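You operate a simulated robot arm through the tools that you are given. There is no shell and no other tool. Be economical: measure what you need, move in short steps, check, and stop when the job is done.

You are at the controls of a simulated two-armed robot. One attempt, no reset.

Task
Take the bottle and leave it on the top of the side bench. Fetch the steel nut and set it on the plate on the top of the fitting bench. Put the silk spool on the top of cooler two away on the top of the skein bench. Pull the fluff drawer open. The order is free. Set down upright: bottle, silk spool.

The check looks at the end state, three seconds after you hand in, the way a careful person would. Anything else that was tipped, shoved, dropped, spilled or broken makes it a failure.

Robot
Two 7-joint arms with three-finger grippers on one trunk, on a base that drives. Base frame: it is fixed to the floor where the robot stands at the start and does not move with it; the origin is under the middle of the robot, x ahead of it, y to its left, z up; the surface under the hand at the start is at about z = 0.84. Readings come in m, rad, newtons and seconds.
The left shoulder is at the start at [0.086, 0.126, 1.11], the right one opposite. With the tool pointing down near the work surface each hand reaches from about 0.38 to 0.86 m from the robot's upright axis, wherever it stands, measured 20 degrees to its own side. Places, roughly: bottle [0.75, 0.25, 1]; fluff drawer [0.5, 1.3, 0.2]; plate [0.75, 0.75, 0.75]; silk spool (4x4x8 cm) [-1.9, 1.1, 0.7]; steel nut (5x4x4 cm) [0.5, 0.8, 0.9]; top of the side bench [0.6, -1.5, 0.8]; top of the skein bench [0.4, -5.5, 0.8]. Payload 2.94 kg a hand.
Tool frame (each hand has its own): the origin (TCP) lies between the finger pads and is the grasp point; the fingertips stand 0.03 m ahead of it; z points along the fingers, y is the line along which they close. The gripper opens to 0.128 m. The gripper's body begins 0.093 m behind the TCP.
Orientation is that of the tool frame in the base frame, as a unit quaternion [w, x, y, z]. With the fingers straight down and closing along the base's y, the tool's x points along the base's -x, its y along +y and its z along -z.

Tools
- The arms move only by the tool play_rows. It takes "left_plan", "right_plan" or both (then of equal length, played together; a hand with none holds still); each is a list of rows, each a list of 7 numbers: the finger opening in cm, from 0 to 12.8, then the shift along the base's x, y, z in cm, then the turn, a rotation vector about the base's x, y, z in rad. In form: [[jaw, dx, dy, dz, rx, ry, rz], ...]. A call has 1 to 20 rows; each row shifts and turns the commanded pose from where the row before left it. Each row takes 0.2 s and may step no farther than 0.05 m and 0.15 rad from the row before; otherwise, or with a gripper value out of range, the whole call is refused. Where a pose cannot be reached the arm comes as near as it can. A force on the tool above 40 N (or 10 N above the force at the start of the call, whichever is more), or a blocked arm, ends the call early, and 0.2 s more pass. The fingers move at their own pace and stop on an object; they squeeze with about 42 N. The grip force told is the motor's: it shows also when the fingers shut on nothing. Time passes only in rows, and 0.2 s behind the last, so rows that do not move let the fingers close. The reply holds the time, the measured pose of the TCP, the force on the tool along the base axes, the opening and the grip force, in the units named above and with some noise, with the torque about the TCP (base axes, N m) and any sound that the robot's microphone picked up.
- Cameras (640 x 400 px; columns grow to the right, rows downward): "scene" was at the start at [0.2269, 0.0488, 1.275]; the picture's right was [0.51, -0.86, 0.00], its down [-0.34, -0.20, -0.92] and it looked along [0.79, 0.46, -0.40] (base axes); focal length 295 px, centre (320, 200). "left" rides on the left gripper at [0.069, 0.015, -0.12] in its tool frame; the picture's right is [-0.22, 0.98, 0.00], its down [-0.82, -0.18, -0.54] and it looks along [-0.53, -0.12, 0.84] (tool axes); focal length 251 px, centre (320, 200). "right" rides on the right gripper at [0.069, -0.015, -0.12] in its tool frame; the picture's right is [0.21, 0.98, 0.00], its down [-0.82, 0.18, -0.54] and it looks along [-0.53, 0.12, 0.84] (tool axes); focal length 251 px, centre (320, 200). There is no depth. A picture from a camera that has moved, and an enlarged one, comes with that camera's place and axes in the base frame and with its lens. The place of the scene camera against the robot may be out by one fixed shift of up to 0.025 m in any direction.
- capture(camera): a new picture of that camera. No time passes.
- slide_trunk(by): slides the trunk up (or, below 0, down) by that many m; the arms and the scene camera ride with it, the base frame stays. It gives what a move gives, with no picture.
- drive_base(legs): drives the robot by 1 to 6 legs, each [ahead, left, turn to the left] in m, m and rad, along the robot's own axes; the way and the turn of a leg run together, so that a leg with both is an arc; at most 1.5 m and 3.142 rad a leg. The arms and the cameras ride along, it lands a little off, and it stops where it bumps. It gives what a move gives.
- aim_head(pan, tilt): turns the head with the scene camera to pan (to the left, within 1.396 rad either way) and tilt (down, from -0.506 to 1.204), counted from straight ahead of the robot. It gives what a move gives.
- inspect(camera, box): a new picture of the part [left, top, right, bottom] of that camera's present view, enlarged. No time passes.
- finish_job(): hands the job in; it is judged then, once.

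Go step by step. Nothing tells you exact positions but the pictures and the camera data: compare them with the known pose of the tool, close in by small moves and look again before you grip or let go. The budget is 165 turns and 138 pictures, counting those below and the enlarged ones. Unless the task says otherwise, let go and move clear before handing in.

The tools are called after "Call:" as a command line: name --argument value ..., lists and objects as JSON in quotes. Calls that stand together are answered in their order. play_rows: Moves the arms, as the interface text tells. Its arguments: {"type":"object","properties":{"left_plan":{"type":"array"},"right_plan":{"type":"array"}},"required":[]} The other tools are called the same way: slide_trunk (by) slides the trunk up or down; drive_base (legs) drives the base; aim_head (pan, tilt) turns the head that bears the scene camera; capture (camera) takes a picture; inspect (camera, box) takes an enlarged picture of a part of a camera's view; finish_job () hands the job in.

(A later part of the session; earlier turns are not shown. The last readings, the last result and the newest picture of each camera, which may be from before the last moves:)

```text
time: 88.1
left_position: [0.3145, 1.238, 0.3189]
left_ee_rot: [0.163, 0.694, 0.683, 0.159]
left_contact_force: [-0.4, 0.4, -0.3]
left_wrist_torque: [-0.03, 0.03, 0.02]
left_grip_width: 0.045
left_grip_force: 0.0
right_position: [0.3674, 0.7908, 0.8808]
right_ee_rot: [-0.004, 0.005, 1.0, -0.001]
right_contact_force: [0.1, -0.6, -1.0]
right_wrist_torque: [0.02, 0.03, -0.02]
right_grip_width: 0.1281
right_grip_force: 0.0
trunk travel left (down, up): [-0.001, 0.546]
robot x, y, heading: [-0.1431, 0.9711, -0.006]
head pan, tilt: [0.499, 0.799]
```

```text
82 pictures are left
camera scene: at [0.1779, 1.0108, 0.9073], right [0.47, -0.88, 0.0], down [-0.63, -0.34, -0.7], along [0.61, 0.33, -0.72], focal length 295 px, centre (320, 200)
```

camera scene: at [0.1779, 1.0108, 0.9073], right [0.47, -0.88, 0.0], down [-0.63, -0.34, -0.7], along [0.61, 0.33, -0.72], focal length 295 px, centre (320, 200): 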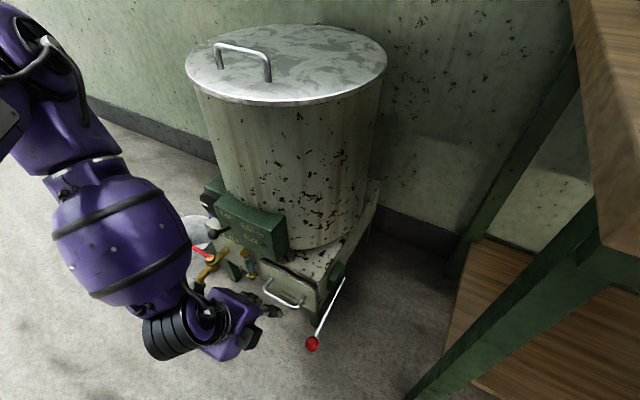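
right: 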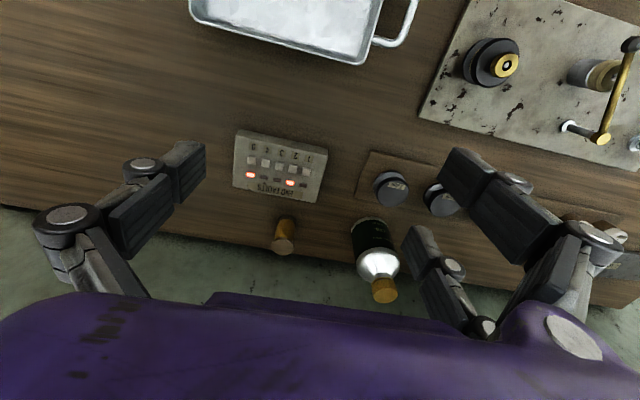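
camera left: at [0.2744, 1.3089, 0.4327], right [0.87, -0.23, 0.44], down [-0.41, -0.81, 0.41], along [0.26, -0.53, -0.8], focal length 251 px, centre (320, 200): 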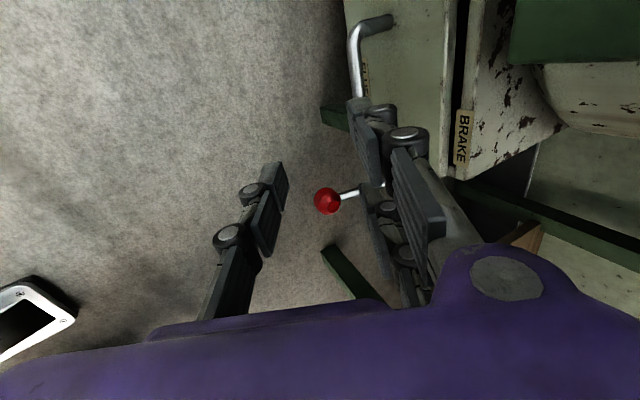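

Call:
play_rows --left_plan '[[4.5, 2.5, 0.4, -2, 0, 0, 0], [4.5, 2.6, 0.4, -2, 0, 0, 0], [4.5, 2.5, 0.4, -1.8, 0, 0, 0], [4.5, 0, 0, 0, 0, 0, 0]]' --right_plan '[[12.8, 0.5, -0.5, 2, 0, 0, 0], [12.8, 0.5, -0.5, 2, 0, 0, 0], [12.8, 0.5, -0.5, 1, 0, 0, 0], [12.8, 0, 0, 0, 0, 0, 0]]'

Call:
capture --camera "left"

Call:
inspect --camera "scene" --box '[180, 220, 360, 360]'

```text
time: 89.1
left_position: [0.3914, 1.2509, 0.2593]
left_ee_rot: [0.163, 0.693, 0.684, 0.159]
left_contact_force: [-0.4, 0.4, 0.2]
left_wrist_torque: [0.01, -0.01, -0.01]
left_grip_width: 0.0451
left_grip_force: 0.1
right_position: [0.3867, 0.791, 0.8912]
right_ee_rot: [-0.004, 0.004, 1.0, 0.001]
right_contact_force: [0.1, -0.5, -0.7]
right_wrist_torque: [0.02, -0.02, 0.01]
right_grip_width: 0.1276
right_grip_force: 0.1
right hand out of reach, approached as far as the arm can: row 1, 2, 3
trunk travel left (down, up): [-0.001, 0.546]
robot x, y, heading: [-0.1414, 0.9738, -0.011]
head pan, tilt: [0.499, 0.799]
```

```text
81 pictures are left
camera left: at [0.3521, 1.3207, 0.3726], right [0.87, -0.23, 0.44], down [-0.41, -0.81, 0.41], along [0.26, -0.53, -0.8], focal length 251 px, centre (320, 200)
```

left: 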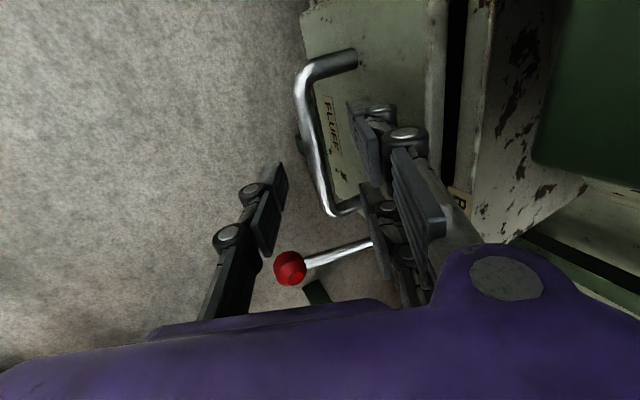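

```text
2.86 times, centred on (270, 290) of scene
camera zoom: at [0.1775, 1.0108, 0.9074], right [0.47, -0.88, 0.0], down [-0.63, -0.34, -0.7], along [0.61, 0.33, -0.72], focal length 842 px, centre (463, -57)
```

zoom: 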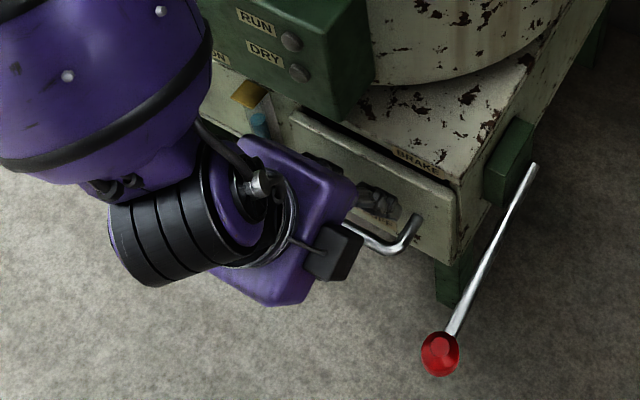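

Bar is centred on the tool axis 5.7 cm ahead; advance 4.5 cm with narrower jaws, then check.

Call:
play_rows --left_plan '[[3.4, 0.3, 0, -0.6, 0, 0, 0], [3.4, 0.7, 0, -1.4, 0, 0, 0], [3.4, 0.5, 0, -1.1, 0, 0, 0], [3.4, 0.4, 0, -0.9, 0, 0, 0], [3.4, 0, 0, 0, 0, 0, 0]]'

Call:
capture --camera "left"

```text
time: 90.3
left_position: [0.4081, 1.2533, 0.2235]
left_ee_rot: [0.163, 0.694, 0.683, 0.16]
left_contact_force: [-3.5, 0.5, 1.4]
left_wrist_torque: [-0.02, -0.02, -0.01]
left_grip_width: 0.0328
left_grip_force: 0.1
right_position: [0.3856, 0.7919, 0.8932]
right_ee_rot: [-0.004, 0.004, 1.0, 0.001]
right_contact_force: [0.0, 0.2, -0.1]
right_wrist_torque: [-0.02, 0.0, -0.01]
right_grip_width: 0.1281
right_grip_force: 0.1
trunk travel left (down, up): [-0.001, 0.546]
robot x, y, heading: [-0.1449, 0.9709, -0.011]
head pan, tilt: [0.499, 0.799]
```

```text
79 pictures are left
camera left: at [0.3689, 1.3221, 0.3367], right [0.87, -0.23, 0.43], down [-0.41, -0.81, 0.41], along [0.26, -0.53, -0.8], focal length 251 px, centre (320, 200)
```

left: 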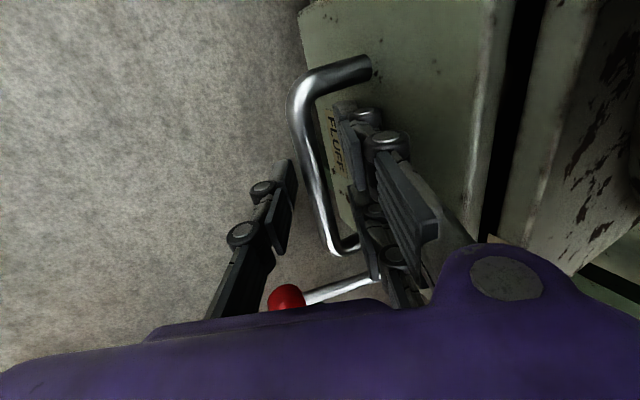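

The bar is between the fingers; close the grip.

Call:
play_rows --left_plan '[[3, -0.1, 0, -0.5, 0, 0, 0], [1.5, 0, 0, 0, 0, 0, 0], [0, 0, 0, 0, 0, 0, 0], [0, 0, 0, 0, 0, 0, 0], [0, 0, 0, 0, 0, 0, 0]]'

Call:
capture --camera "left"

```text
time: 91.5
left_position: [0.4103, 1.2517, 0.2233]
left_ee_rot: [0.163, 0.694, 0.683, 0.16]
left_contact_force: [0.2, -0.3, -6.4]
left_wrist_torque: [-0.04, -0.08, -0.63]
left_grip_width: 0.0109
left_grip_force: 37.4
left hand out of reach, approached as far as the arm can: row 1
right_position: [0.3855, 0.7929, 0.8925]
right_ee_rot: [-0.003, 0.005, 1.0, 0.0]
right_contact_force: [0.2, 0.7, 0.2]
right_wrist_torque: [-0.02, 0.02, 0.01]
right_grip_width: 0.1284
right_grip_force: 0.1
trunk travel left (down, up): [-0.001, 0.546]
robot x, y, heading: [-0.145, 0.9694, -0.014]
head pan, tilt: [0.499, 0.799]
```

```text
78 pictures are left
camera left: at [0.3692, 1.322, 0.3363], right [0.87, -0.23, 0.43], down [-0.41, -0.81, 0.41], along [0.26, -0.53, -0.8], focal length 251 px, centre (320, 200)
```

left: 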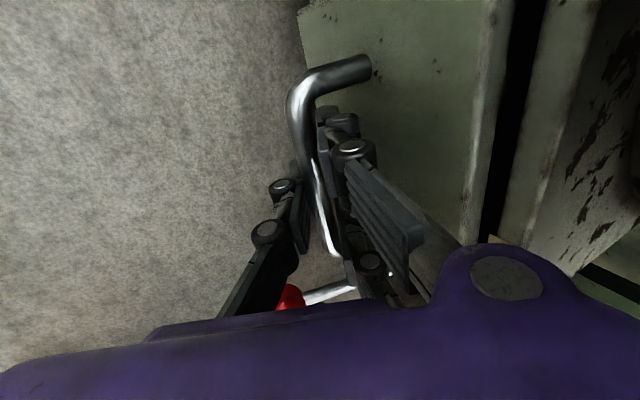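

Grip holds the bar (1.1 cm). Pull by driving back.

Call:
drive_base --legs '[[-0.08, 0, 0]]'

Call:
capture --camera "left"

```text
time: 92.5
left_position: [0.3294, 1.2526, 0.2227]
left_ee_rot: [0.163, 0.693, 0.684, 0.16]
left_contact_force: [0.8, -1.6, -16.7]
left_wrist_torque: [0.06, -0.02, -0.93]
left_grip_width: 0.0111
left_grip_force: 37.6
right_position: [0.3064, 0.7926, 0.8927]
right_ee_rot: [-0.004, 0.003, 1.0, 0.001]
right_contact_force: [0.8, -0.1, 0.5]
right_wrist_torque: [-0.01, -0.02, -0.02]
right_grip_width: 0.128
right_grip_force: 0.1
trunk travel left (down, up): [-0.001, 0.546]
robot x, y, heading: [-0.2233, 0.9699, -0.005]
head pan, tilt: [0.499, 0.799]
```

```text
77 pictures are left
camera left: at [0.2889, 1.3234, 0.3359], right [0.87, -0.23, 0.43], down [-0.41, -0.81, 0.41], along [0.26, -0.53, -0.8], focal length 251 px, centre (320, 200)
```

left: 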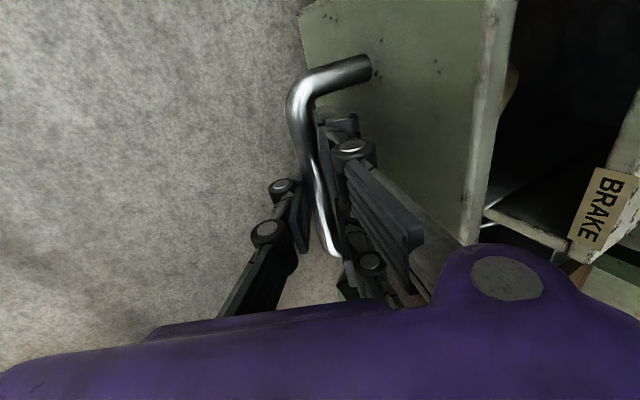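

The drawer opens; pull 7 cm more.

Call:
drive_base --legs '[[-0.07, 0, 0]]'

Call:
capture --camera "left"

Call:
capture --camera "scene"

```text
time: 93.6
left_position: [0.2576, 1.2551, 0.2228]
left_ee_rot: [0.164, 0.693, 0.684, 0.159]
left_contact_force: [0.8, 3.4, -19.6]
left_wrist_torque: [0.1, 0.0, -0.84]
left_grip_width: 0.0114
left_grip_force: 37.5
right_position: [0.2367, 0.7952, 0.8909]
right_ee_rot: [-0.005, 0.004, 1.0, 0.001]
right_contact_force: [-0.4, 0.6, -0.1]
right_wrist_torque: [-0.01, 0.01, -0.02]
right_grip_width: 0.1279
right_grip_force: 0.0
trunk travel left (down, up): [-0.001, 0.546]
robot x, y, heading: [-0.2919, 0.9754, -0.005]
head pan, tilt: [0.499, 0.799]
```

```text
76 pictures are left
camera left: at [0.2184, 1.3246, 0.3357], right [0.87, -0.23, 0.43], down [-0.41, -0.82, 0.41], along [0.26, -0.53, -0.8], focal length 251 px, centre (320, 200)
```

left: 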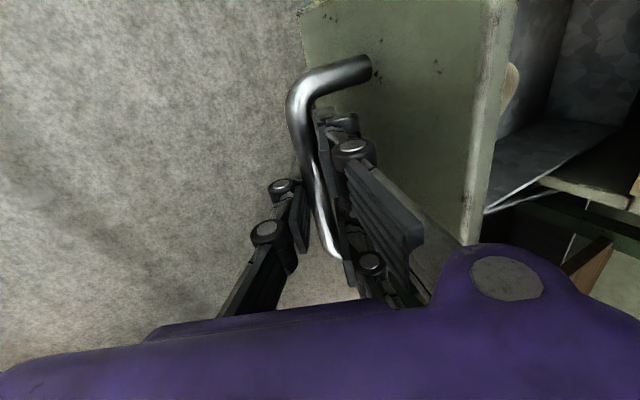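

```text
75 pictures are left
camera scene: at [0.0284, 1.0131, 0.907], right [0.47, -0.88, 0.0], down [-0.63, -0.34, -0.7], along [0.61, 0.33, -0.72], focal length 295 px, centre (320, 200)
```

scene: 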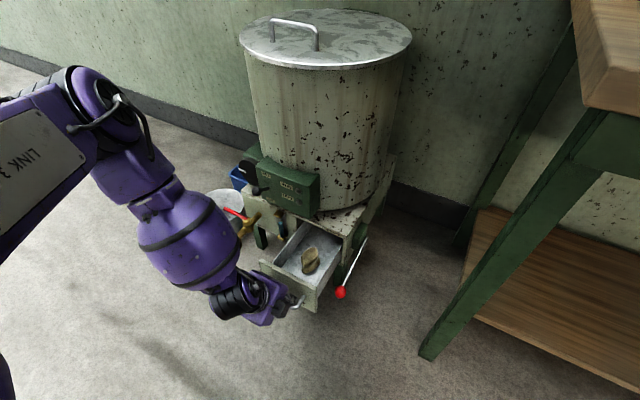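

Already well open; I try a little further.

Call:
drive_base --legs '[[-0.04, 0, 0]]'

Call:
inspect --camera "scene" --box '[220, 180, 400, 330]'

```text
time: 94.4
left_position: [0.2173, 1.2558, 0.2216]
left_ee_rot: [0.162, 0.694, 0.683, 0.16]
left_contact_force: [0.2, 5.8, -21.3]
left_wrist_torque: [0.17, 0.0, -0.55]
left_grip_width: 0.0118
left_grip_force: 37.0
right_position: [0.1961, 0.7944, 0.8907]
right_ee_rot: [-0.004, 0.004, 1.0, 0.001]
right_contact_force: [-0.3, -0.5, -0.3]
right_wrist_torque: [-0.01, 0.01, 0.03]
right_grip_width: 0.128
right_grip_force: 0.2
trunk travel left (down, up): [-0.001, 0.546]
robot x, y, heading: [-0.3339, 0.9707, -0.006]
head pan, tilt: [0.499, 0.799]
```

```text
2.67 times, centred on (310, 255) of scene
camera zoom: at [-0.0116, 1.0132, 0.9069], right [0.47, -0.88, 0.0], down [-0.63, -0.34, -0.7], along [0.61, 0.33, -0.72], focal length 786 px, centre (347, 53)
```

zoom: 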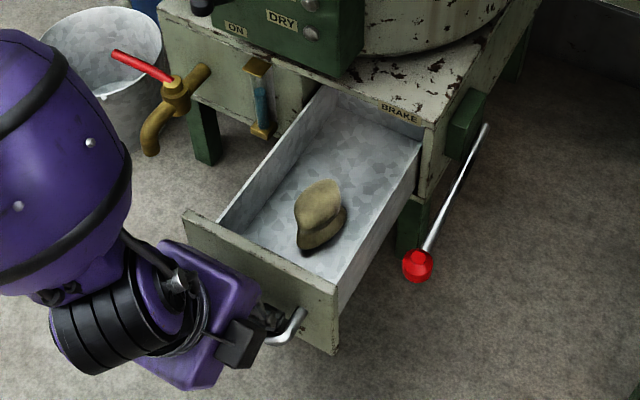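

Drawer open about 19 cm, enough. Release and withdraw along the tool axis.

Call:
play_rows --left_plan '[[2, 0, 0, 0, 0, 0, 0], [3.2, 0, 0, 0, 0, 0, 0], [3.2, 0, 0, 0, 0, 0, 0], [3.2, -0.9, 0, 1.8, 0, 0, 0], [3.2, -1.3, 0, 2.7, 0, 0, 0], [3.2, -1.8, 0, 3.6, 0, 0, 0], [3.2, -3, 0, 3.5, 0, 0, 0], [3.2, -3, 0, 3.5, 0, 0, 0]]'

Call:
capture --camera "scene"

```text
time: 96.2
left_position: [0.1165, 1.2559, 0.3731]
left_ee_rot: [0.162, 0.693, 0.683, 0.161]
left_contact_force: [0.5, 0.4, -0.1]
left_wrist_torque: [0.02, 0.02, 0.03]
left_grip_width: 0.0319
left_grip_force: 0.0
right_position: [0.1954, 0.7941, 0.8919]
right_ee_rot: [-0.004, 0.005, 1.0, 0.001]
right_contact_force: [-1.1, -0.1, 0.3]
right_wrist_torque: [-0.05, 0.01, -0.01]
right_grip_width: 0.1279
right_grip_force: 0.0
trunk travel left (down, up): [-0.001, 0.546]
robot x, y, heading: [-0.3285, 0.9749, -0.007]
head pan, tilt: [0.499, 0.799]
```

```text
73 pictures are left
camera scene: at [-0.0132, 1.0126, 0.9075], right [0.47, -0.88, 0.0], down [-0.63, -0.34, -0.7], along [0.61, 0.33, -0.72], focal length 295 px, centre (320, 200)
```

scene: 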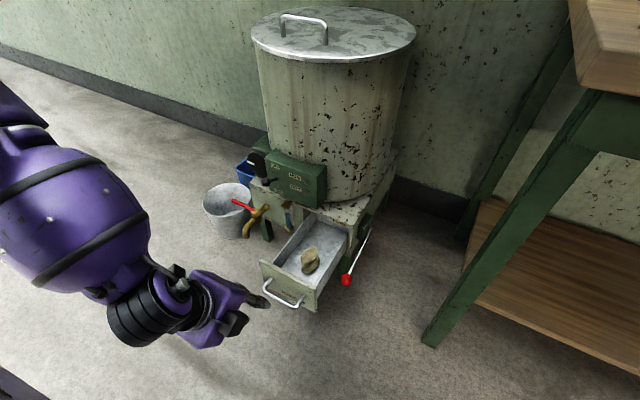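

Drawer job done. I back off, raise the trunk and restore the left hand's orientation.

Call:
drive_base --legs '[[-0.25, 0, 0]]'

Call:
slide_trunk --by 0.324

Call:
play_rows --left_plan '[[3.2, 0, 0, 3, 0, 0.115, 0], [3.2, 0, 0, 3, 0, 0.115, 0], [3.2, 0, 0, 3, 0, 0.115, 0], [3.2, 0, 0, 3, 0, 0.115, 0], [3.2, 0, 0, 3, 0, 0, 0.13], [3.2, 0, 0, 3, 0, 0, 0.13], [3.2, 0, 0, 3, 0, 0, 0.13], [3.2, 0, 0, 3, 0, 0, 0.13], [3.2, 0, 0, 3, 0, 0, 0.13], [3.2, 0, 0, 3, 0, 0, 0.13], [3.2, 0, 0, 3, 0, 0, 0.13], [3.2, 0, 0, 3, 0, 0, 0.13], [3.2, 0, 0, 0, 0, 0, 0.13], [3.2, 0, 0, 0, 0, 0, 0.13], [3.2, 0, 0, 0, 0, 0, 0.13], [3.2, 0, 0, 0, 0, 0, 0.13]]'

```text
time: 98.1
left_position: [-0.136, 1.2567, 0.3728]
left_ee_rot: [0.163, 0.695, 0.682, 0.16]
left_contact_force: [0.8, 0.0, 0.1]
left_wrist_torque: [0.03, -0.03, 0.01]
left_grip_width: 0.0321
left_grip_force: 0.0
right_position: [-0.0584, 0.7932, 0.8931]
right_ee_rot: [-0.004, 0.006, 1.0, 0.002]
right_contact_force: [-0.3, 0.2, -0.2]
right_wrist_torque: [-0.02, -0.02, -0.05]
right_grip_width: 0.1281
right_grip_force: 0.1
trunk travel left (down, up): [-0.001, 0.546]
robot x, y, heading: [-0.5843, 0.9766, -0.016]
head pan, tilt: [0.499, 0.799]
```

```text
time: 101.3
left_position: [-0.1368, 1.2561, 0.6962]
left_ee_rot: [0.161, 0.696, 0.682, 0.16]
left_contact_force: [0.4, 0.0, -0.3]
left_wrist_torque: [-0.01, 0.02, 0.03]
left_grip_width: 0.0322
left_grip_force: 0.0
right_position: [-0.0581, 0.7945, 1.2163]
right_ee_rot: [-0.004, 0.005, 1.0, 0.001]
right_contact_force: [-0.1, -0.5, 0.5]
right_wrist_torque: [0.01, 0.0, -0.01]
right_grip_width: 0.128
right_grip_force: 0.0
trunk travel left (down, up): [-0.325, 0.222]
robot x, y, heading: [-0.5849, 0.9763, -0.008]
head pan, tilt: [0.499, 0.799]
```

```text
time: 104.7
left_position: [-0.137, 1.2565, 1.0571]
left_ee_rot: [0.003, 0.013, 1.0, 0.0]
left_contact_force: [-0.1, -0.5, 0.0]
left_wrist_torque: [0.02, 0.02, 0.03]
left_grip_width: 0.0318
left_grip_force: 0.0
right_position: [-0.0588, 0.7941, 1.2167]
right_ee_rot: [-0.003, 0.007, 1.0, 0.002]
right_contact_force: [-0.1, -0.5, 0.0]
right_wrist_torque: [-0.02, 0.0, -0.03]
right_grip_width: 0.1282
right_grip_force: 0.0
trunk travel left (down, up): [-0.325, 0.222]
robot x, y, heading: [-0.5834, 0.975, -0.01]
head pan, tilt: [0.499, 0.799]
```

Now turn around toward the coolers and look.

Call:
drive_base --legs '[[0, 0, 3.14]]'

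Call:
aim_head --pan 0.0 --tilt 0.4

Call:
capture --camera "scene"

```text
time: 112.3
left_position: [-1.0469, 0.7138, 1.0566]
left_ee_rot: [0.001, 0.999, -0.032, -0.004]
left_contact_force: [0.4, 0.9, 0.6]
left_wrist_torque: [-0.03, -0.01, -0.02]
left_grip_width: 0.0321
left_grip_force: 0.0
right_position: [-1.1069, 1.1784, 1.2161]
right_ee_rot: [0.002, 1.0, -0.024, 0.004]
right_contact_force: [0.5, 0.0, 0.1]
right_wrist_torque: [0.01, 0.01, 0.0]
right_grip_width: 0.1278
right_grip_force: 0.1
trunk travel left (down, up): [-0.325, 0.222]
robot x, y, heading: [-0.5889, 0.9772, 3.09]
head pan, tilt: [0.499, 0.799]
```

```text
time: 113.3
left_position: [-1.0463, 0.7148, 1.0556]
left_ee_rot: [0.0, 0.999, -0.032, -0.004]
left_contact_force: [0.5, -0.6, -0.8]
left_wrist_torque: [0.01, 0.01, -0.01]
left_grip_width: 0.032
left_grip_force: 0.0
right_position: [-1.1065, 1.1777, 1.2167]
right_ee_rot: [0.001, 1.0, -0.025, 0.003]
right_contact_force: [-0.3, 0.0, -0.2]
right_wrist_torque: [0.05, -0.02, -0.01]
right_grip_width: 0.1278
right_grip_force: 0.0
trunk travel left (down, up): [-0.325, 0.222]
robot x, y, heading: [-0.5853, 0.9794, 3.09]
head pan, tilt: [0.0, 0.4]
```

```text
72 pictures are left
camera scene: at [-0.7918, 0.9893, 1.276], right [0.05, 1.0, 0.0], down [0.39, -0.02, -0.92], along [-0.92, 0.04, -0.39], focal length 295 px, centre (320, 200)
```

scene: 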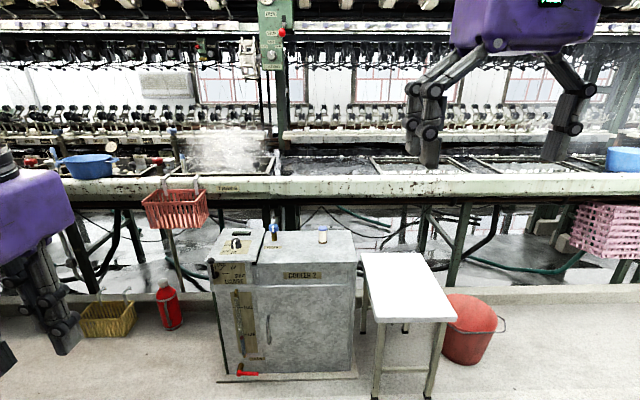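

Call:
inspect --camera "scene" --box '[195, 210, 375, 380]'

Call:
inspect --camera "scene" --box '[210, 210, 360, 290]'

```text
2.35 times, centred on (285, 295) of scene
camera zoom: at [-0.7918, 0.9893, 1.276], right [0.05, 1.0, 0.0], down [0.39, -0.02, -0.92], along [-0.92, 0.04, -0.39], focal length 693 px, centre (402, -24)
```

zoom: 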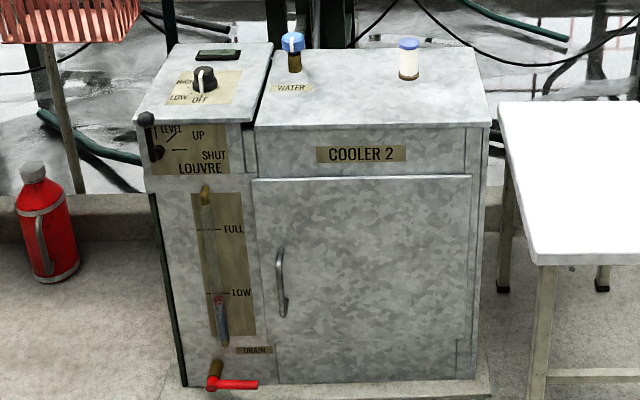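

```text
4.27 times, centred on (285, 250) of scene
camera zoom: at [-0.7918, 0.9893, 1.276], right [0.05, 1.0, 0.0], down [0.39, -0.02, -0.92], along [-0.92, 0.04, -0.39], focal length 1257 px, centre (469, -13)
```

zoom: 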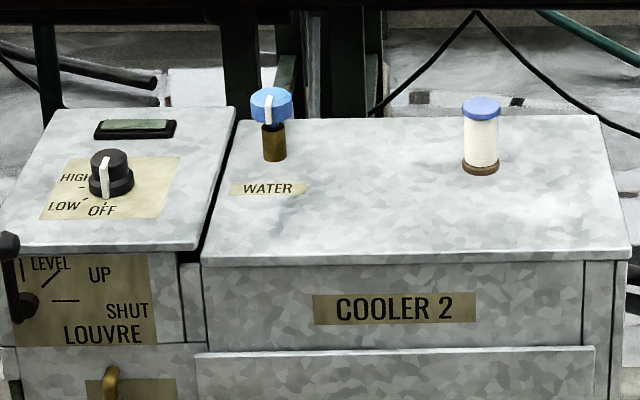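

The spool is the white cylinder at about (-1.82, 1.045) on Cooler 2. I'll take it with the right hand; drive up to it keeping clear of the white table.

Call:
drive_base --legs '[[0.5, 0.156, 0.05]]'

Call:
aim_head --pan -0.2 --tilt 0.7

Call:
capture --camera "scene"

Call:
capture --camera "right"

```text
time: 116.3
left_position: [-1.5357, 0.5482, 1.0579]
left_ee_rot: [0.0, 1.0, -0.006, -0.003]
left_contact_force: [0.0, 0.1, 0.9]
left_wrist_torque: [0.0, 0.0, 0.01]
left_grip_width: 0.0319
left_grip_force: 0.0
right_position: [-1.6205, 1.0091, 1.2164]
right_ee_rot: [0.002, 1.0, 0.002, 0.003]
right_contact_force: [0.7, -0.7, 0.5]
right_wrist_torque: [-0.01, -0.02, 0.02]
right_grip_width: 0.1283
right_grip_force: 0.1
trunk travel left (down, up): [-0.325, 0.222]
robot x, y, heading: [-1.0925, 0.8338, -3.138]
head pan, tilt: [0.0, 0.4]
```

```text
time: 117.1
left_position: [-1.5352, 0.5481, 1.0578]
left_ee_rot: [0.0, 1.0, -0.005, -0.003]
left_contact_force: [0.1, 0.8, 0.5]
left_wrist_torque: [0.0, 0.03, 0.02]
left_grip_width: 0.0322
left_grip_force: 0.0
right_position: [-1.6208, 1.0097, 1.2159]
right_ee_rot: [0.002, 1.0, 0.002, 0.003]
right_contact_force: [-0.3, -0.8, 0.5]
right_wrist_torque: [0.01, -0.01, -0.02]
right_grip_width: 0.128
right_grip_force: 0.0
trunk travel left (down, up): [-0.325, 0.222]
robot x, y, heading: [-1.0868, 0.8367, -3.138]
head pan, tilt: [-0.201, 0.7]
```

```text
69 pictures are left
camera scene: at [-1.2861, 0.8528, 1.2493], right [0.19, 0.98, 0.0], down [0.63, -0.12, -0.77], along [-0.75, 0.15, -0.64], focal length 295 px, centre (320, 200)
```

scene: 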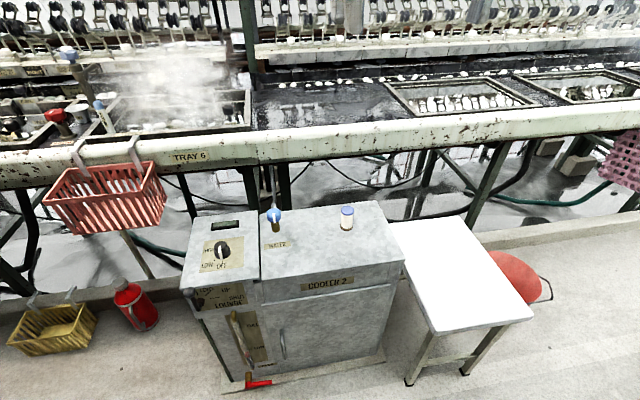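

```text
68 pictures are left
camera right: at [-1.5518, 1.0247, 1.3356], right [0.22, -0.98, 0.0], down [-0.82, -0.18, 0.54], along [-0.52, -0.12, -0.84], focal length 251 px, centre (320, 200)
```

right: 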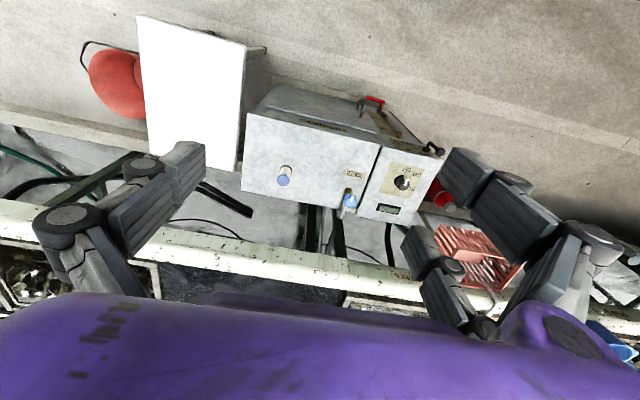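

Spool at about (-1.881, 1.05), z 0.66–0.74. Drive 10 cm closer and lower the trunk.

Call:
drive_base --legs '[[0.11, 0, 0]]'

Call:
slide_trunk --by -0.16

Call:
play_rows --right_plan '[[12.8, -3, 0.8, -3, 0, 0, 0], [12.8, -3, 0.8, -3, 0, 0, 0], [12.8, -3, 0.8, -3, 0, 0, 0], [12.8, -3, 0.8, -3, 0, 0, 0], [12.8, -1.5, 0.8, -3, 0, 0, 0], [12.8, 0, 0, 0, 0, 0, 0]]'

Call:
capture --camera "right"

```text
time: 118.3
left_position: [-1.6434, 0.5467, 1.057]
left_ee_rot: [0.0, 1.0, -0.006, -0.005]
left_contact_force: [-0.8, -0.6, -0.6]
left_wrist_torque: [0.02, -0.03, -0.01]
left_grip_width: 0.0321
left_grip_force: 0.0
right_position: [-1.729, 1.008, 1.2161]
right_ee_rot: [0.002, 1.0, 0.002, 0.004]
right_contact_force: [-0.3, -0.3, 0.3]
right_wrist_torque: [0.0, -0.01, 0.02]
right_grip_width: 0.128
right_grip_force: 0.1
trunk travel left (down, up): [-0.325, 0.222]
robot x, y, heading: [-1.1981, 0.8343, -3.134]
head pan, tilt: [-0.201, 0.7]
```

```text
time: 120.1
left_position: [-1.6443, 0.5479, 0.8974]
left_ee_rot: [0.0, 1.0, -0.006, -0.005]
left_contact_force: [-1.0, 0.2, 0.7]
left_wrist_torque: [-0.01, 0.01, 0.03]
left_grip_width: 0.0322
left_grip_force: 0.1
right_position: [-1.7299, 1.0079, 1.0568]
right_ee_rot: [0.002, 1.0, 0.001, 0.003]
right_contact_force: [-0.8, 0.5, 0.2]
right_wrist_torque: [0.03, 0.02, -0.01]
right_grip_width: 0.1283
right_grip_force: 0.0
trunk travel left (down, up): [-0.165, 0.382]
robot x, y, heading: [-1.1968, 0.8372, -3.139]
head pan, tilt: [-0.201, 0.7]
```

```text
time: 121.5
left_position: [-1.6441, 0.5479, 0.8963]
left_ee_rot: [0.0, 1.0, -0.005, -0.005]
left_contact_force: [-0.7, 0.1, -0.6]
left_wrist_torque: [-0.01, 0.01, -0.01]
left_grip_width: 0.0317
left_grip_force: 0.1
right_position: [-1.8642, 1.0489, 0.9053]
right_ee_rot: [0.002, 1.0, 0.003, 0.004]
right_contact_force: [0.4, -0.3, -0.2]
right_wrist_torque: [-0.03, 0.01, -0.01]
right_grip_width: 0.128
right_grip_force: 0.1
trunk travel left (down, up): [-0.165, 0.382]
robot x, y, heading: [-1.2012, 0.8339, -3.135]
head pan, tilt: [-0.201, 0.7]
```

```text
67 pictures are left
camera right: at [-1.7966, 1.0647, 1.0248], right [0.22, -0.98, 0.0], down [-0.82, -0.18, 0.54], along [-0.52, -0.12, -0.84], focal length 251 px, centre (320, 200)
```

right: 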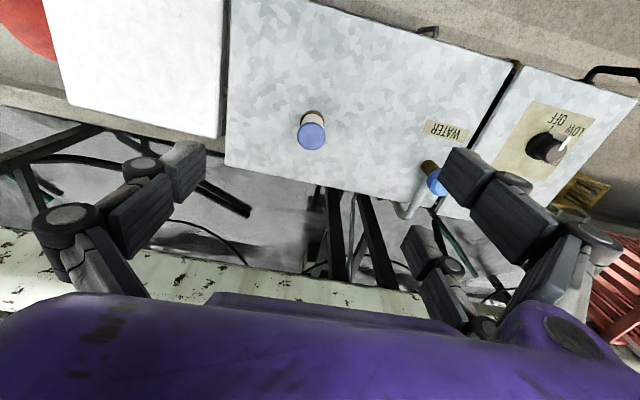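

Call:
play_rows --right_plan '[[8, -1.1, 0.2, -3, 0, 0, 0], [8, -1.1, 0.2, -3, 0, 0, 0], [8, 0, 0, -4, 0, 0, 0], [8, 0, 0, -2, 0, 0, 0], [8, 0, 0, 0, 0, 0, 0]]'

Call:
capture --camera "right"

```text
time: 122.7
left_position: [-1.6448, 0.5478, 0.8964]
left_ee_rot: [0.0, 1.0, -0.006, -0.003]
left_contact_force: [-0.7, -0.6, -0.3]
left_wrist_torque: [-0.05, 0.0, -0.02]
left_grip_width: 0.0321
left_grip_force: 0.1
right_position: [-1.8864, 1.0527, 0.7879]
right_ee_rot: [0.001, 1.0, 0.002, 0.004]
right_contact_force: [-0.1, -0.1, 0.0]
right_wrist_torque: [0.02, 0.0, -0.04]
right_grip_width: 0.0798
right_grip_force: 0.1
trunk travel left (down, up): [-0.165, 0.382]
robot x, y, heading: [-1.1999, 0.8344, -3.139]
head pan, tilt: [-0.201, 0.7]
```

```text
66 pictures are left
camera right: at [-1.8175, 1.0687, 0.9063], right [0.22, -0.98, 0.0], down [-0.82, -0.18, 0.54], along [-0.52, -0.12, -0.84], focal length 251 px, centre (320, 200)
```

right: 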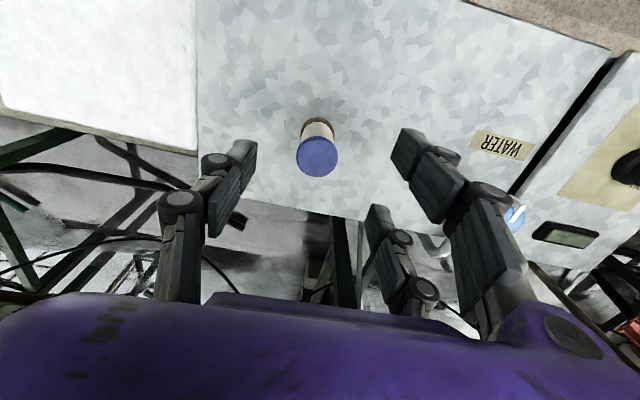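

Well centred; descend and grip.

Call:
play_rows --right_plan '[[8, 0, 0, -3, 0, 0, 0], [8, 0, 0, -3, 0, 0, 0], [8, 0, 0, -1.6, 0, 0, 0], [8, 0, 0, 0, 0, 0, 0], [5.5, 0, 0, 0, 0, 0, 0], [4, 0, 0, 0, 0, 0, 0], [2, 0, 0, 0, 0, 0, 0], [2, 0, 0, 0, 0, 0, 0]]'

Call:
capture --camera "right"

```text
time: 124.5
left_position: [-1.6446, 0.5486, 0.8959]
left_ee_rot: [0.0, 1.0, -0.007, -0.003]
left_contact_force: [0.0, -0.2, 0.1]
left_wrist_torque: [-0.02, 0.0, -0.01]
left_grip_width: 0.0319
left_grip_force: 0.1
right_position: [-1.8863, 1.0535, 0.7105]
right_ee_rot: [0.002, 1.0, 0.002, 0.003]
right_contact_force: [-0.5, -0.4, 0.4]
right_wrist_torque: [-0.03, -0.02, 0.04]
right_grip_width: 0.0321
right_grip_force: 41.9
trunk travel left (down, up): [-0.165, 0.382]
robot x, y, heading: [-1.197, 0.8338, -3.136]
head pan, tilt: [-0.201, 0.7]
```

```text
65 pictures are left
camera right: at [-1.8175, 1.0685, 0.83], right [0.22, -0.98, 0.0], down [-0.82, -0.18, 0.54], along [-0.52, -0.12, -0.84], focal length 251 px, centre (320, 200)
```

right: 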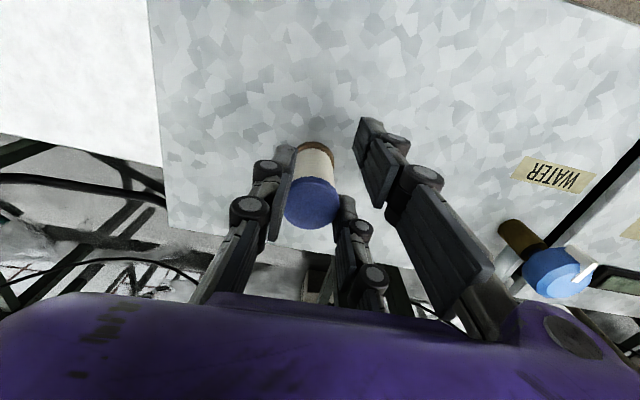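

Call:
play_rows --right_plan '[[2, 0, 0, 2, 0, 0, 0], [2, 0, 0, 4, 0, 0, 0], [2, 0, 0, 4, 0, 0, 0], [2, 0, 0, 4, 0, 0, 0], [2, 2, 0, 4, 0, 0, 0], [2, 3, 0, 3, 0, 0, 0]]'

Call:
capture --camera "right"

```text
time: 125.9
left_position: [-1.6444, 0.5482, 0.8975]
left_ee_rot: [0.0, 1.0, -0.006, -0.005]
left_contact_force: [0.5, -0.1, 0.0]
left_wrist_torque: [-0.01, 0.05, -0.01]
left_grip_width: 0.032
left_grip_force: 0.0
right_position: [-1.8366, 1.0527, 0.9208]
right_ee_rot: [0.001, 1.0, 0.001, 0.004]
right_contact_force: [0.5, -0.6, -0.9]
right_wrist_torque: [0.0, -0.03, 0.01]
right_grip_width: 0.0319
right_grip_force: 42.0
trunk travel left (down, up): [-0.165, 0.382]
robot x, y, heading: [-1.2023, 0.8336, -3.136]
head pan, tilt: [-0.201, 0.7]
```

```text
64 pictures are left
camera right: at [-1.7676, 1.069, 1.0402], right [0.22, -0.98, 0.0], down [-0.82, -0.18, 0.53], along [-0.52, -0.12, -0.84], focal length 251 px, centre (320, 200)
```

right: 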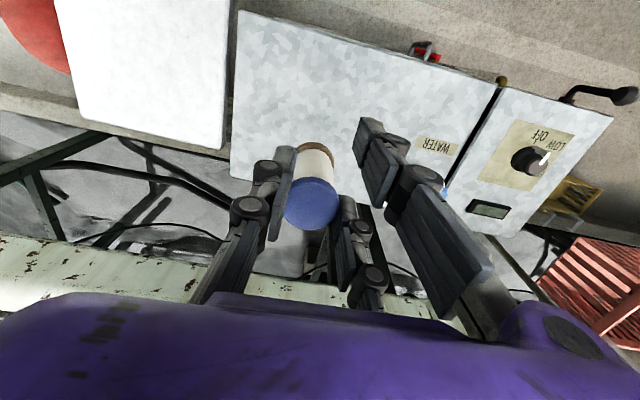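

Spool held. Retract the right hand, raise both hands, and back away.

Call:
play_rows --left_plan '[[3.2, 0, 0, 3, 0, 0, 0], [3.2, 0, 0, 3, 0, 0, 0], [3.2, 0, 0, 3, 0, 0, 0], [3.2, 0, 0, 3, 0, 0, 0], [3.2, 0, 0, 3, 0, 0, 0], [3.2, 0, 0, 3, 0, 0, 0]]' --right_plan '[[2, 3, 0, 3, 0, 0, 0], [2, 3, 0, 3, 0, 0, 0], [2, 3, 0, 3, 0, 0, 0], [2, 3, 0, 3, 0, 0, 0], [2, 3, 0, 3, 0, 0, 0], [2, 3, 0, 2, 0, 0, 0]]'

Call:
drive_base --legs '[[-0.5, 0, 0], [0, 0, 3.14]]'

Call:
aim_head --pan -0.6 --tilt 0.4

Call:
capture --camera "scene"

```text
time: 127.3
left_position: [-1.6444, 0.5477, 1.0768]
left_ee_rot: [0.001, 1.0, -0.007, -0.004]
left_contact_force: [-0.4, -0.4, 0.6]
left_wrist_torque: [0.0, 0.0, -0.01]
left_grip_width: 0.0321
left_grip_force: 0.0
right_position: [-1.6596, 1.0356, 1.0612]
right_ee_rot: [0.002, 1.0, 0.002, 0.004]
right_contact_force: [-0.3, 0.1, -0.2]
right_wrist_torque: [-0.01, 0.02, -0.01]
right_grip_width: 0.0314
right_grip_force: 42.0
right hand out of reach, approached as far as the arm can: row 5, 6
trunk travel left (down, up): [-0.165, 0.382]
robot x, y, heading: [-1.2021, 0.8364, -3.132]
head pan, tilt: [-0.201, 0.7]
```

```text
time: 137.5
left_position: [-0.2501, 1.1029, 1.0777]
left_ee_rot: [0.004, 0.03, 1.0, 0.0]
left_contact_force: [0.4, 0.4, 0.1]
left_wrist_torque: [0.02, 0.0, -0.01]
left_grip_width: 0.0321
left_grip_force: 0.0
right_position: [-0.2572, 0.6137, 1.0611]
right_ee_rot: [-0.003, 0.022, 1.0, 0.003]
right_contact_force: [-0.8, 0.2, 0.8]
right_wrist_torque: [-0.01, 0.02, 0.0]
right_grip_width: 0.0201
right_grip_force: 0.1
trunk travel left (down, up): [-0.165, 0.382]
robot x, y, heading: [-0.7055, 0.8382, -0.044]
head pan, tilt: [-0.201, 0.7]
```

```text
time: 138.3
left_position: [-0.2497, 1.1026, 1.0756]
left_ee_rot: [0.004, 0.031, 1.0, -0.001]
left_contact_force: [-0.2, 0.4, 0.7]
left_wrist_torque: [0.03, 0.0, 0.0]
left_grip_width: 0.0318
left_grip_force: 0.0
right_position: [-0.2563, 0.6135, 1.0606]
right_ee_rot: [-0.004, 0.022, 1.0, 0.003]
right_contact_force: [-0.6, -0.5, 0.1]
right_wrist_torque: [0.02, 0.0, 0.0]
right_grip_width: 0.0201
right_grip_force: 0.0
trunk travel left (down, up): [-0.165, 0.382]
robot x, y, heading: [-0.7093, 0.8324, -0.047]
head pan, tilt: [-0.6, 0.4]
```

```text
63 pictures are left
camera scene: at [-0.4368, 0.7752, 1.1067], right [-0.6, -0.8, 0.0], down [-0.31, 0.23, -0.92], along [0.74, -0.55, -0.39], focal length 295 px, centre (320, 200)
```

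scene: 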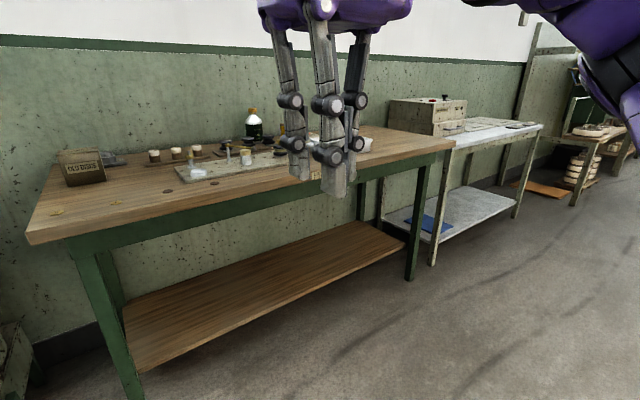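

The right jaw closed to 2 cm: the spool slipped out during the drive. I must find it.

Call:
capture --camera "right"

Call:
aim_head --pan 0.0 --tilt 1.0

Call:
capture --camera "scene"

Call:
aim_head --pan 1.39 --tilt 0.8

Call:
capture --camera "scene"

```text
62 pictures are left
camera right: at [-0.3254, 0.6011, 1.18], right [-0.17, 0.99, 0.01], down [0.83, 0.14, 0.54], along [0.53, 0.1, -0.84], focal length 251 px, centre (320, 200)
```

right: 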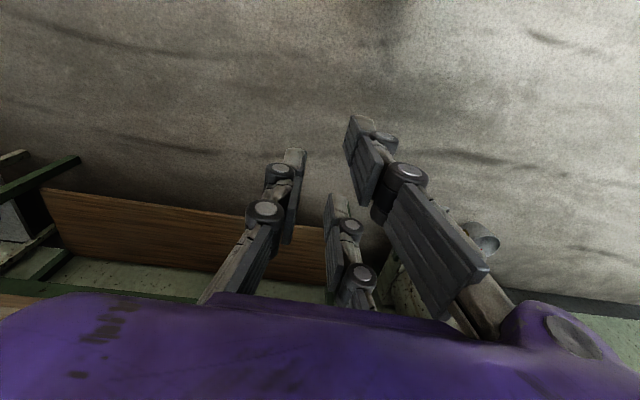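

```text
time: 139.3
left_position: [-0.251, 1.1028, 1.0765]
left_ee_rot: [0.004, 0.031, 1.0, 0.0]
left_contact_force: [-0.9, -0.3, -0.9]
left_wrist_torque: [0.0, -0.01, 0.01]
left_grip_width: 0.0319
left_grip_force: 0.1
right_position: [-0.2567, 0.6146, 1.0604]
right_ee_rot: [-0.004, 0.022, 1.0, 0.003]
right_contact_force: [0.6, -0.3, 1.1]
right_wrist_torque: [-0.01, 0.0, -0.03]
right_grip_width: 0.0201
right_grip_force: 0.0
trunk travel left (down, up): [-0.165, 0.382]
robot x, y, heading: [-0.7129, 0.8319, -0.045]
head pan, tilt: [0.0, 1.0]
```

```text
61 pictures are left
camera scene: at [-0.4413, 0.8277, 1.0566], right [-0.04, -1.0, 0.0], down [-0.84, 0.04, -0.54], along [0.54, -0.02, -0.84], focal length 295 px, centre (320, 200)
```

scene: 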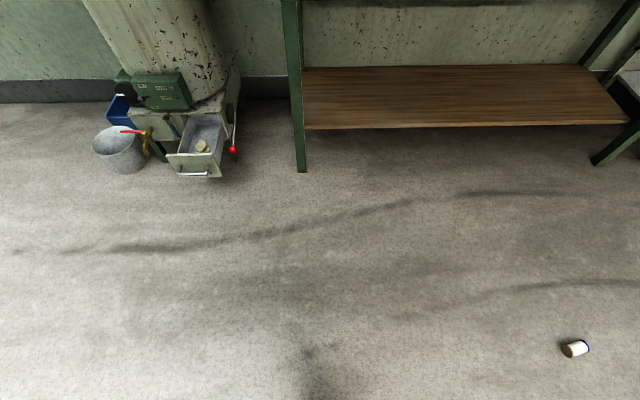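

```text
time: 140.9
left_position: [-0.2495, 1.1018, 1.0768]
left_ee_rot: [0.004, 0.031, 1.0, 0.0]
left_contact_force: [-0.2, -0.5, 0.5]
left_wrist_torque: [-0.04, 0.01, -0.01]
left_grip_width: 0.0323
left_grip_force: 0.0
right_position: [-0.2567, 0.6142, 1.0602]
right_ee_rot: [-0.003, 0.022, 1.0, 0.003]
right_contact_force: [-0.1, -0.1, 0.0]
right_wrist_torque: [0.0, 0.01, 0.0]
right_grip_width: 0.0199
right_grip_force: 0.1
trunk travel left (down, up): [-0.165, 0.382]
robot x, y, heading: [-0.7048, 0.836, -0.041]
head pan, tilt: [1.389, 0.799]
```

```text
60 pictures are left
camera scene: at [-0.493, 0.9093, 1.0717], right [0.97, -0.22, 0.0], down [-0.16, -0.7, -0.7], along [0.16, 0.68, -0.72], focal length 295 px, centre (320, 200)
```

scene: 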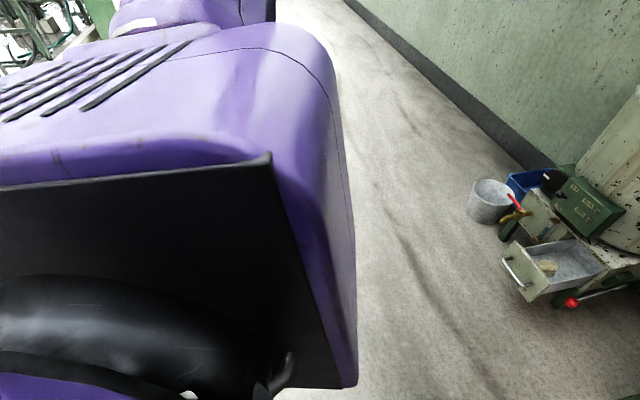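

The spool lies on the floor near (-0.36, 0.02). I drive to a spot with it ahead of the right hand and test whether the arm gets down to floor level.

Call:
drive_base --legs '[[-0.17, 0, 0.041], [0, -0.6, 0]]'

Call:
slide_trunk --by -0.164

Call:
aim_head --pan -0.3 --tilt 0.9

Call:
capture --camera "scene"

Call:
capture --camera "right"

```text
time: 147.7
left_position: [-0.4321, 0.5145, 1.0747]
left_ee_rot: [0.004, 0.015, 1.0, 0.0]
left_contact_force: [1.2, -0.5, 0.7]
left_wrist_torque: [-0.01, 0.03, 0.03]
left_grip_width: 0.032
left_grip_force: 0.1
right_position: [-0.4238, 0.0266, 1.062]
right_ee_rot: [-0.003, 0.006, 1.0, 0.003]
right_contact_force: [-0.7, 0.6, -0.2]
right_wrist_torque: [-0.01, -0.01, 0.01]
right_grip_width: 0.0202
right_grip_force: 0.1
trunk travel left (down, up): [-0.165, 0.382]
robot x, y, heading: [-0.8822, 0.2346, -0.011]
head pan, tilt: [1.389, 0.799]
```

```text
time: 149.6
left_position: [-0.4317, 0.5156, 0.9119]
left_ee_rot: [0.005, 0.014, 1.0, -0.001]
left_contact_force: [0.0, -0.1, 0.1]
left_wrist_torque: [-0.01, 0.02, -0.02]
left_grip_width: 0.032
left_grip_force: 0.1
right_position: [-0.3729, 0.026, 0.8686]
right_ee_rot: [-0.052, 0.006, 0.999, 0.003]
right_contact_force: [0.1, -0.1, 0.2]
right_wrist_torque: [-0.03, -0.03, -0.01]
right_grip_width: 0.0201
right_grip_force: 0.1
trunk travel left (down, up): [-0.001, 0.546]
robot x, y, heading: [-0.8821, 0.2403, -0.01]
head pan, tilt: [1.389, 0.799]
```

```text
time: 151.3
left_position: [-0.4311, 0.515, 0.9114]
left_ee_rot: [0.004, 0.014, 1.0, 0.001]
left_contact_force: [0.0, -0.6, -0.5]
left_wrist_torque: [-0.01, -0.02, 0.01]
left_grip_width: 0.032
left_grip_force: 0.0
right_position: [-0.3731, 0.0269, 0.8687]
right_ee_rot: [-0.053, 0.006, 0.999, 0.004]
right_contact_force: [-0.3, -0.4, -0.3]
right_wrist_torque: [-0.01, 0.04, 0.05]
right_grip_width: 0.0201
right_grip_force: 0.0
trunk travel left (down, up): [-0.001, 0.546]
robot x, y, heading: [-0.8805, 0.2323, -0.014]
head pan, tilt: [-0.3, 0.901]
```

```text
59 pictures are left
camera scene: at [-0.5685, 0.2799, 0.9044], right [0.58, -0.81, 0.0], down [-0.6, -0.43, -0.67], along [0.55, 0.39, -0.74], focal length 295 px, centre (320, 200)
```

scene: 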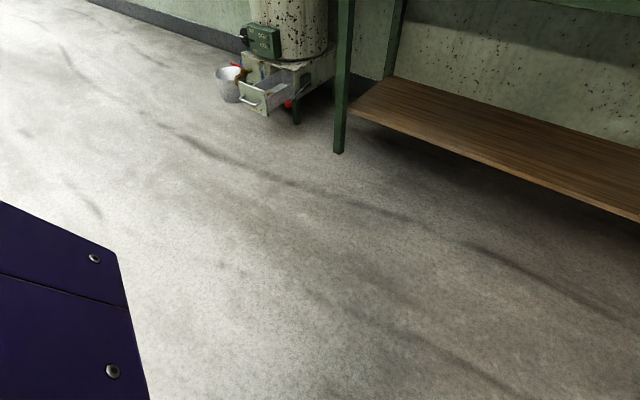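

```text
58 pictures are left
camera right: at [-0.4281, 0.011, 0.994], right [-0.2, 0.98, 0.03], down [0.88, 0.17, 0.45], along [0.44, 0.12, -0.89], focal length 251 px, centre (320, 200)
```

right: 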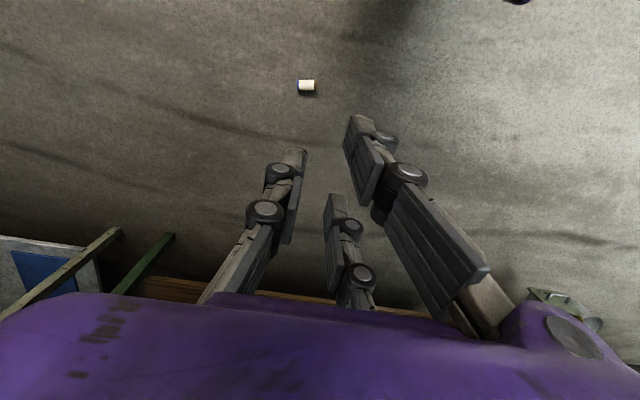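

The spool lies at about (-0.383, 0.0), axis roughly along y. I test how low the right hand can go just short of it.

Call:
play_rows --right_plan '[[6, 0, 0, -4.5, 0, -0.03, 0], [6, 0, 0, -4.5, 0, -0.03, 0], [6, 0, 0, -4.5, 0, -0.03, 0], [6, 0, 0, -4.5, 0, 0, 0], [6, 0, 0, -4.5, 0, 0, 0], [6, 0, 0, -4.5, 0, 0, 0], [6, 0, 0, -4.5, 0, 0, 0], [6, 0, 0, -4.5, 0, 0, 0], [6, 0, 0, -4.5, 0, 0, 0], [6, 0, 0, -4.5, 0, 0, 0], [6, 0, 0, -4.5, 0, 0, 0], [6, 0, 0, -4.5, 0, 0, 0], [6, 0, 0, -4.5, 0, 0, 0], [6, 0, 0, -4.5, 0, 0, 0], [6, 0, 0, -3, 0, 0, 0], [6, 0, 0, -3, 0, 0, 0], [6, 0, 0, 0, 0, 0, 0]]'

Call:
capture --camera "right"

```text
time: 154.9
left_position: [-0.4316, 0.5143, 0.9123]
left_ee_rot: [0.004, 0.015, 1.0, 0.001]
left_contact_force: [-0.3, 0.5, 0.4]
left_wrist_torque: [0.0, 0.03, 0.0]
left_grip_width: 0.0321
left_grip_force: 0.1
right_position: [-0.3721, 0.0247, 0.1803]
right_ee_rot: [-0.006, 0.006, 1.0, 0.004]
right_contact_force: [0.1, 0.0, 0.2]
right_wrist_torque: [0.0, -0.04, 0.01]
right_grip_width: 0.06
right_grip_force: 0.1
trunk travel left (down, up): [-0.001, 0.546]
robot x, y, heading: [-0.8827, 0.2319, -0.015]
head pan, tilt: [-0.3, 0.901]
```

```text
57 pictures are left
camera right: at [-0.4391, 0.0102, 0.2985], right [-0.2, 0.98, 0.01], down [0.83, 0.17, 0.53], along [0.52, 0.12, -0.85], focal length 251 px, centre (320, 200)
```

right: 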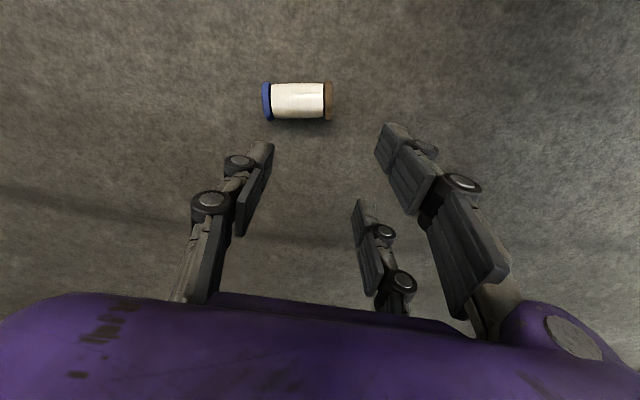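

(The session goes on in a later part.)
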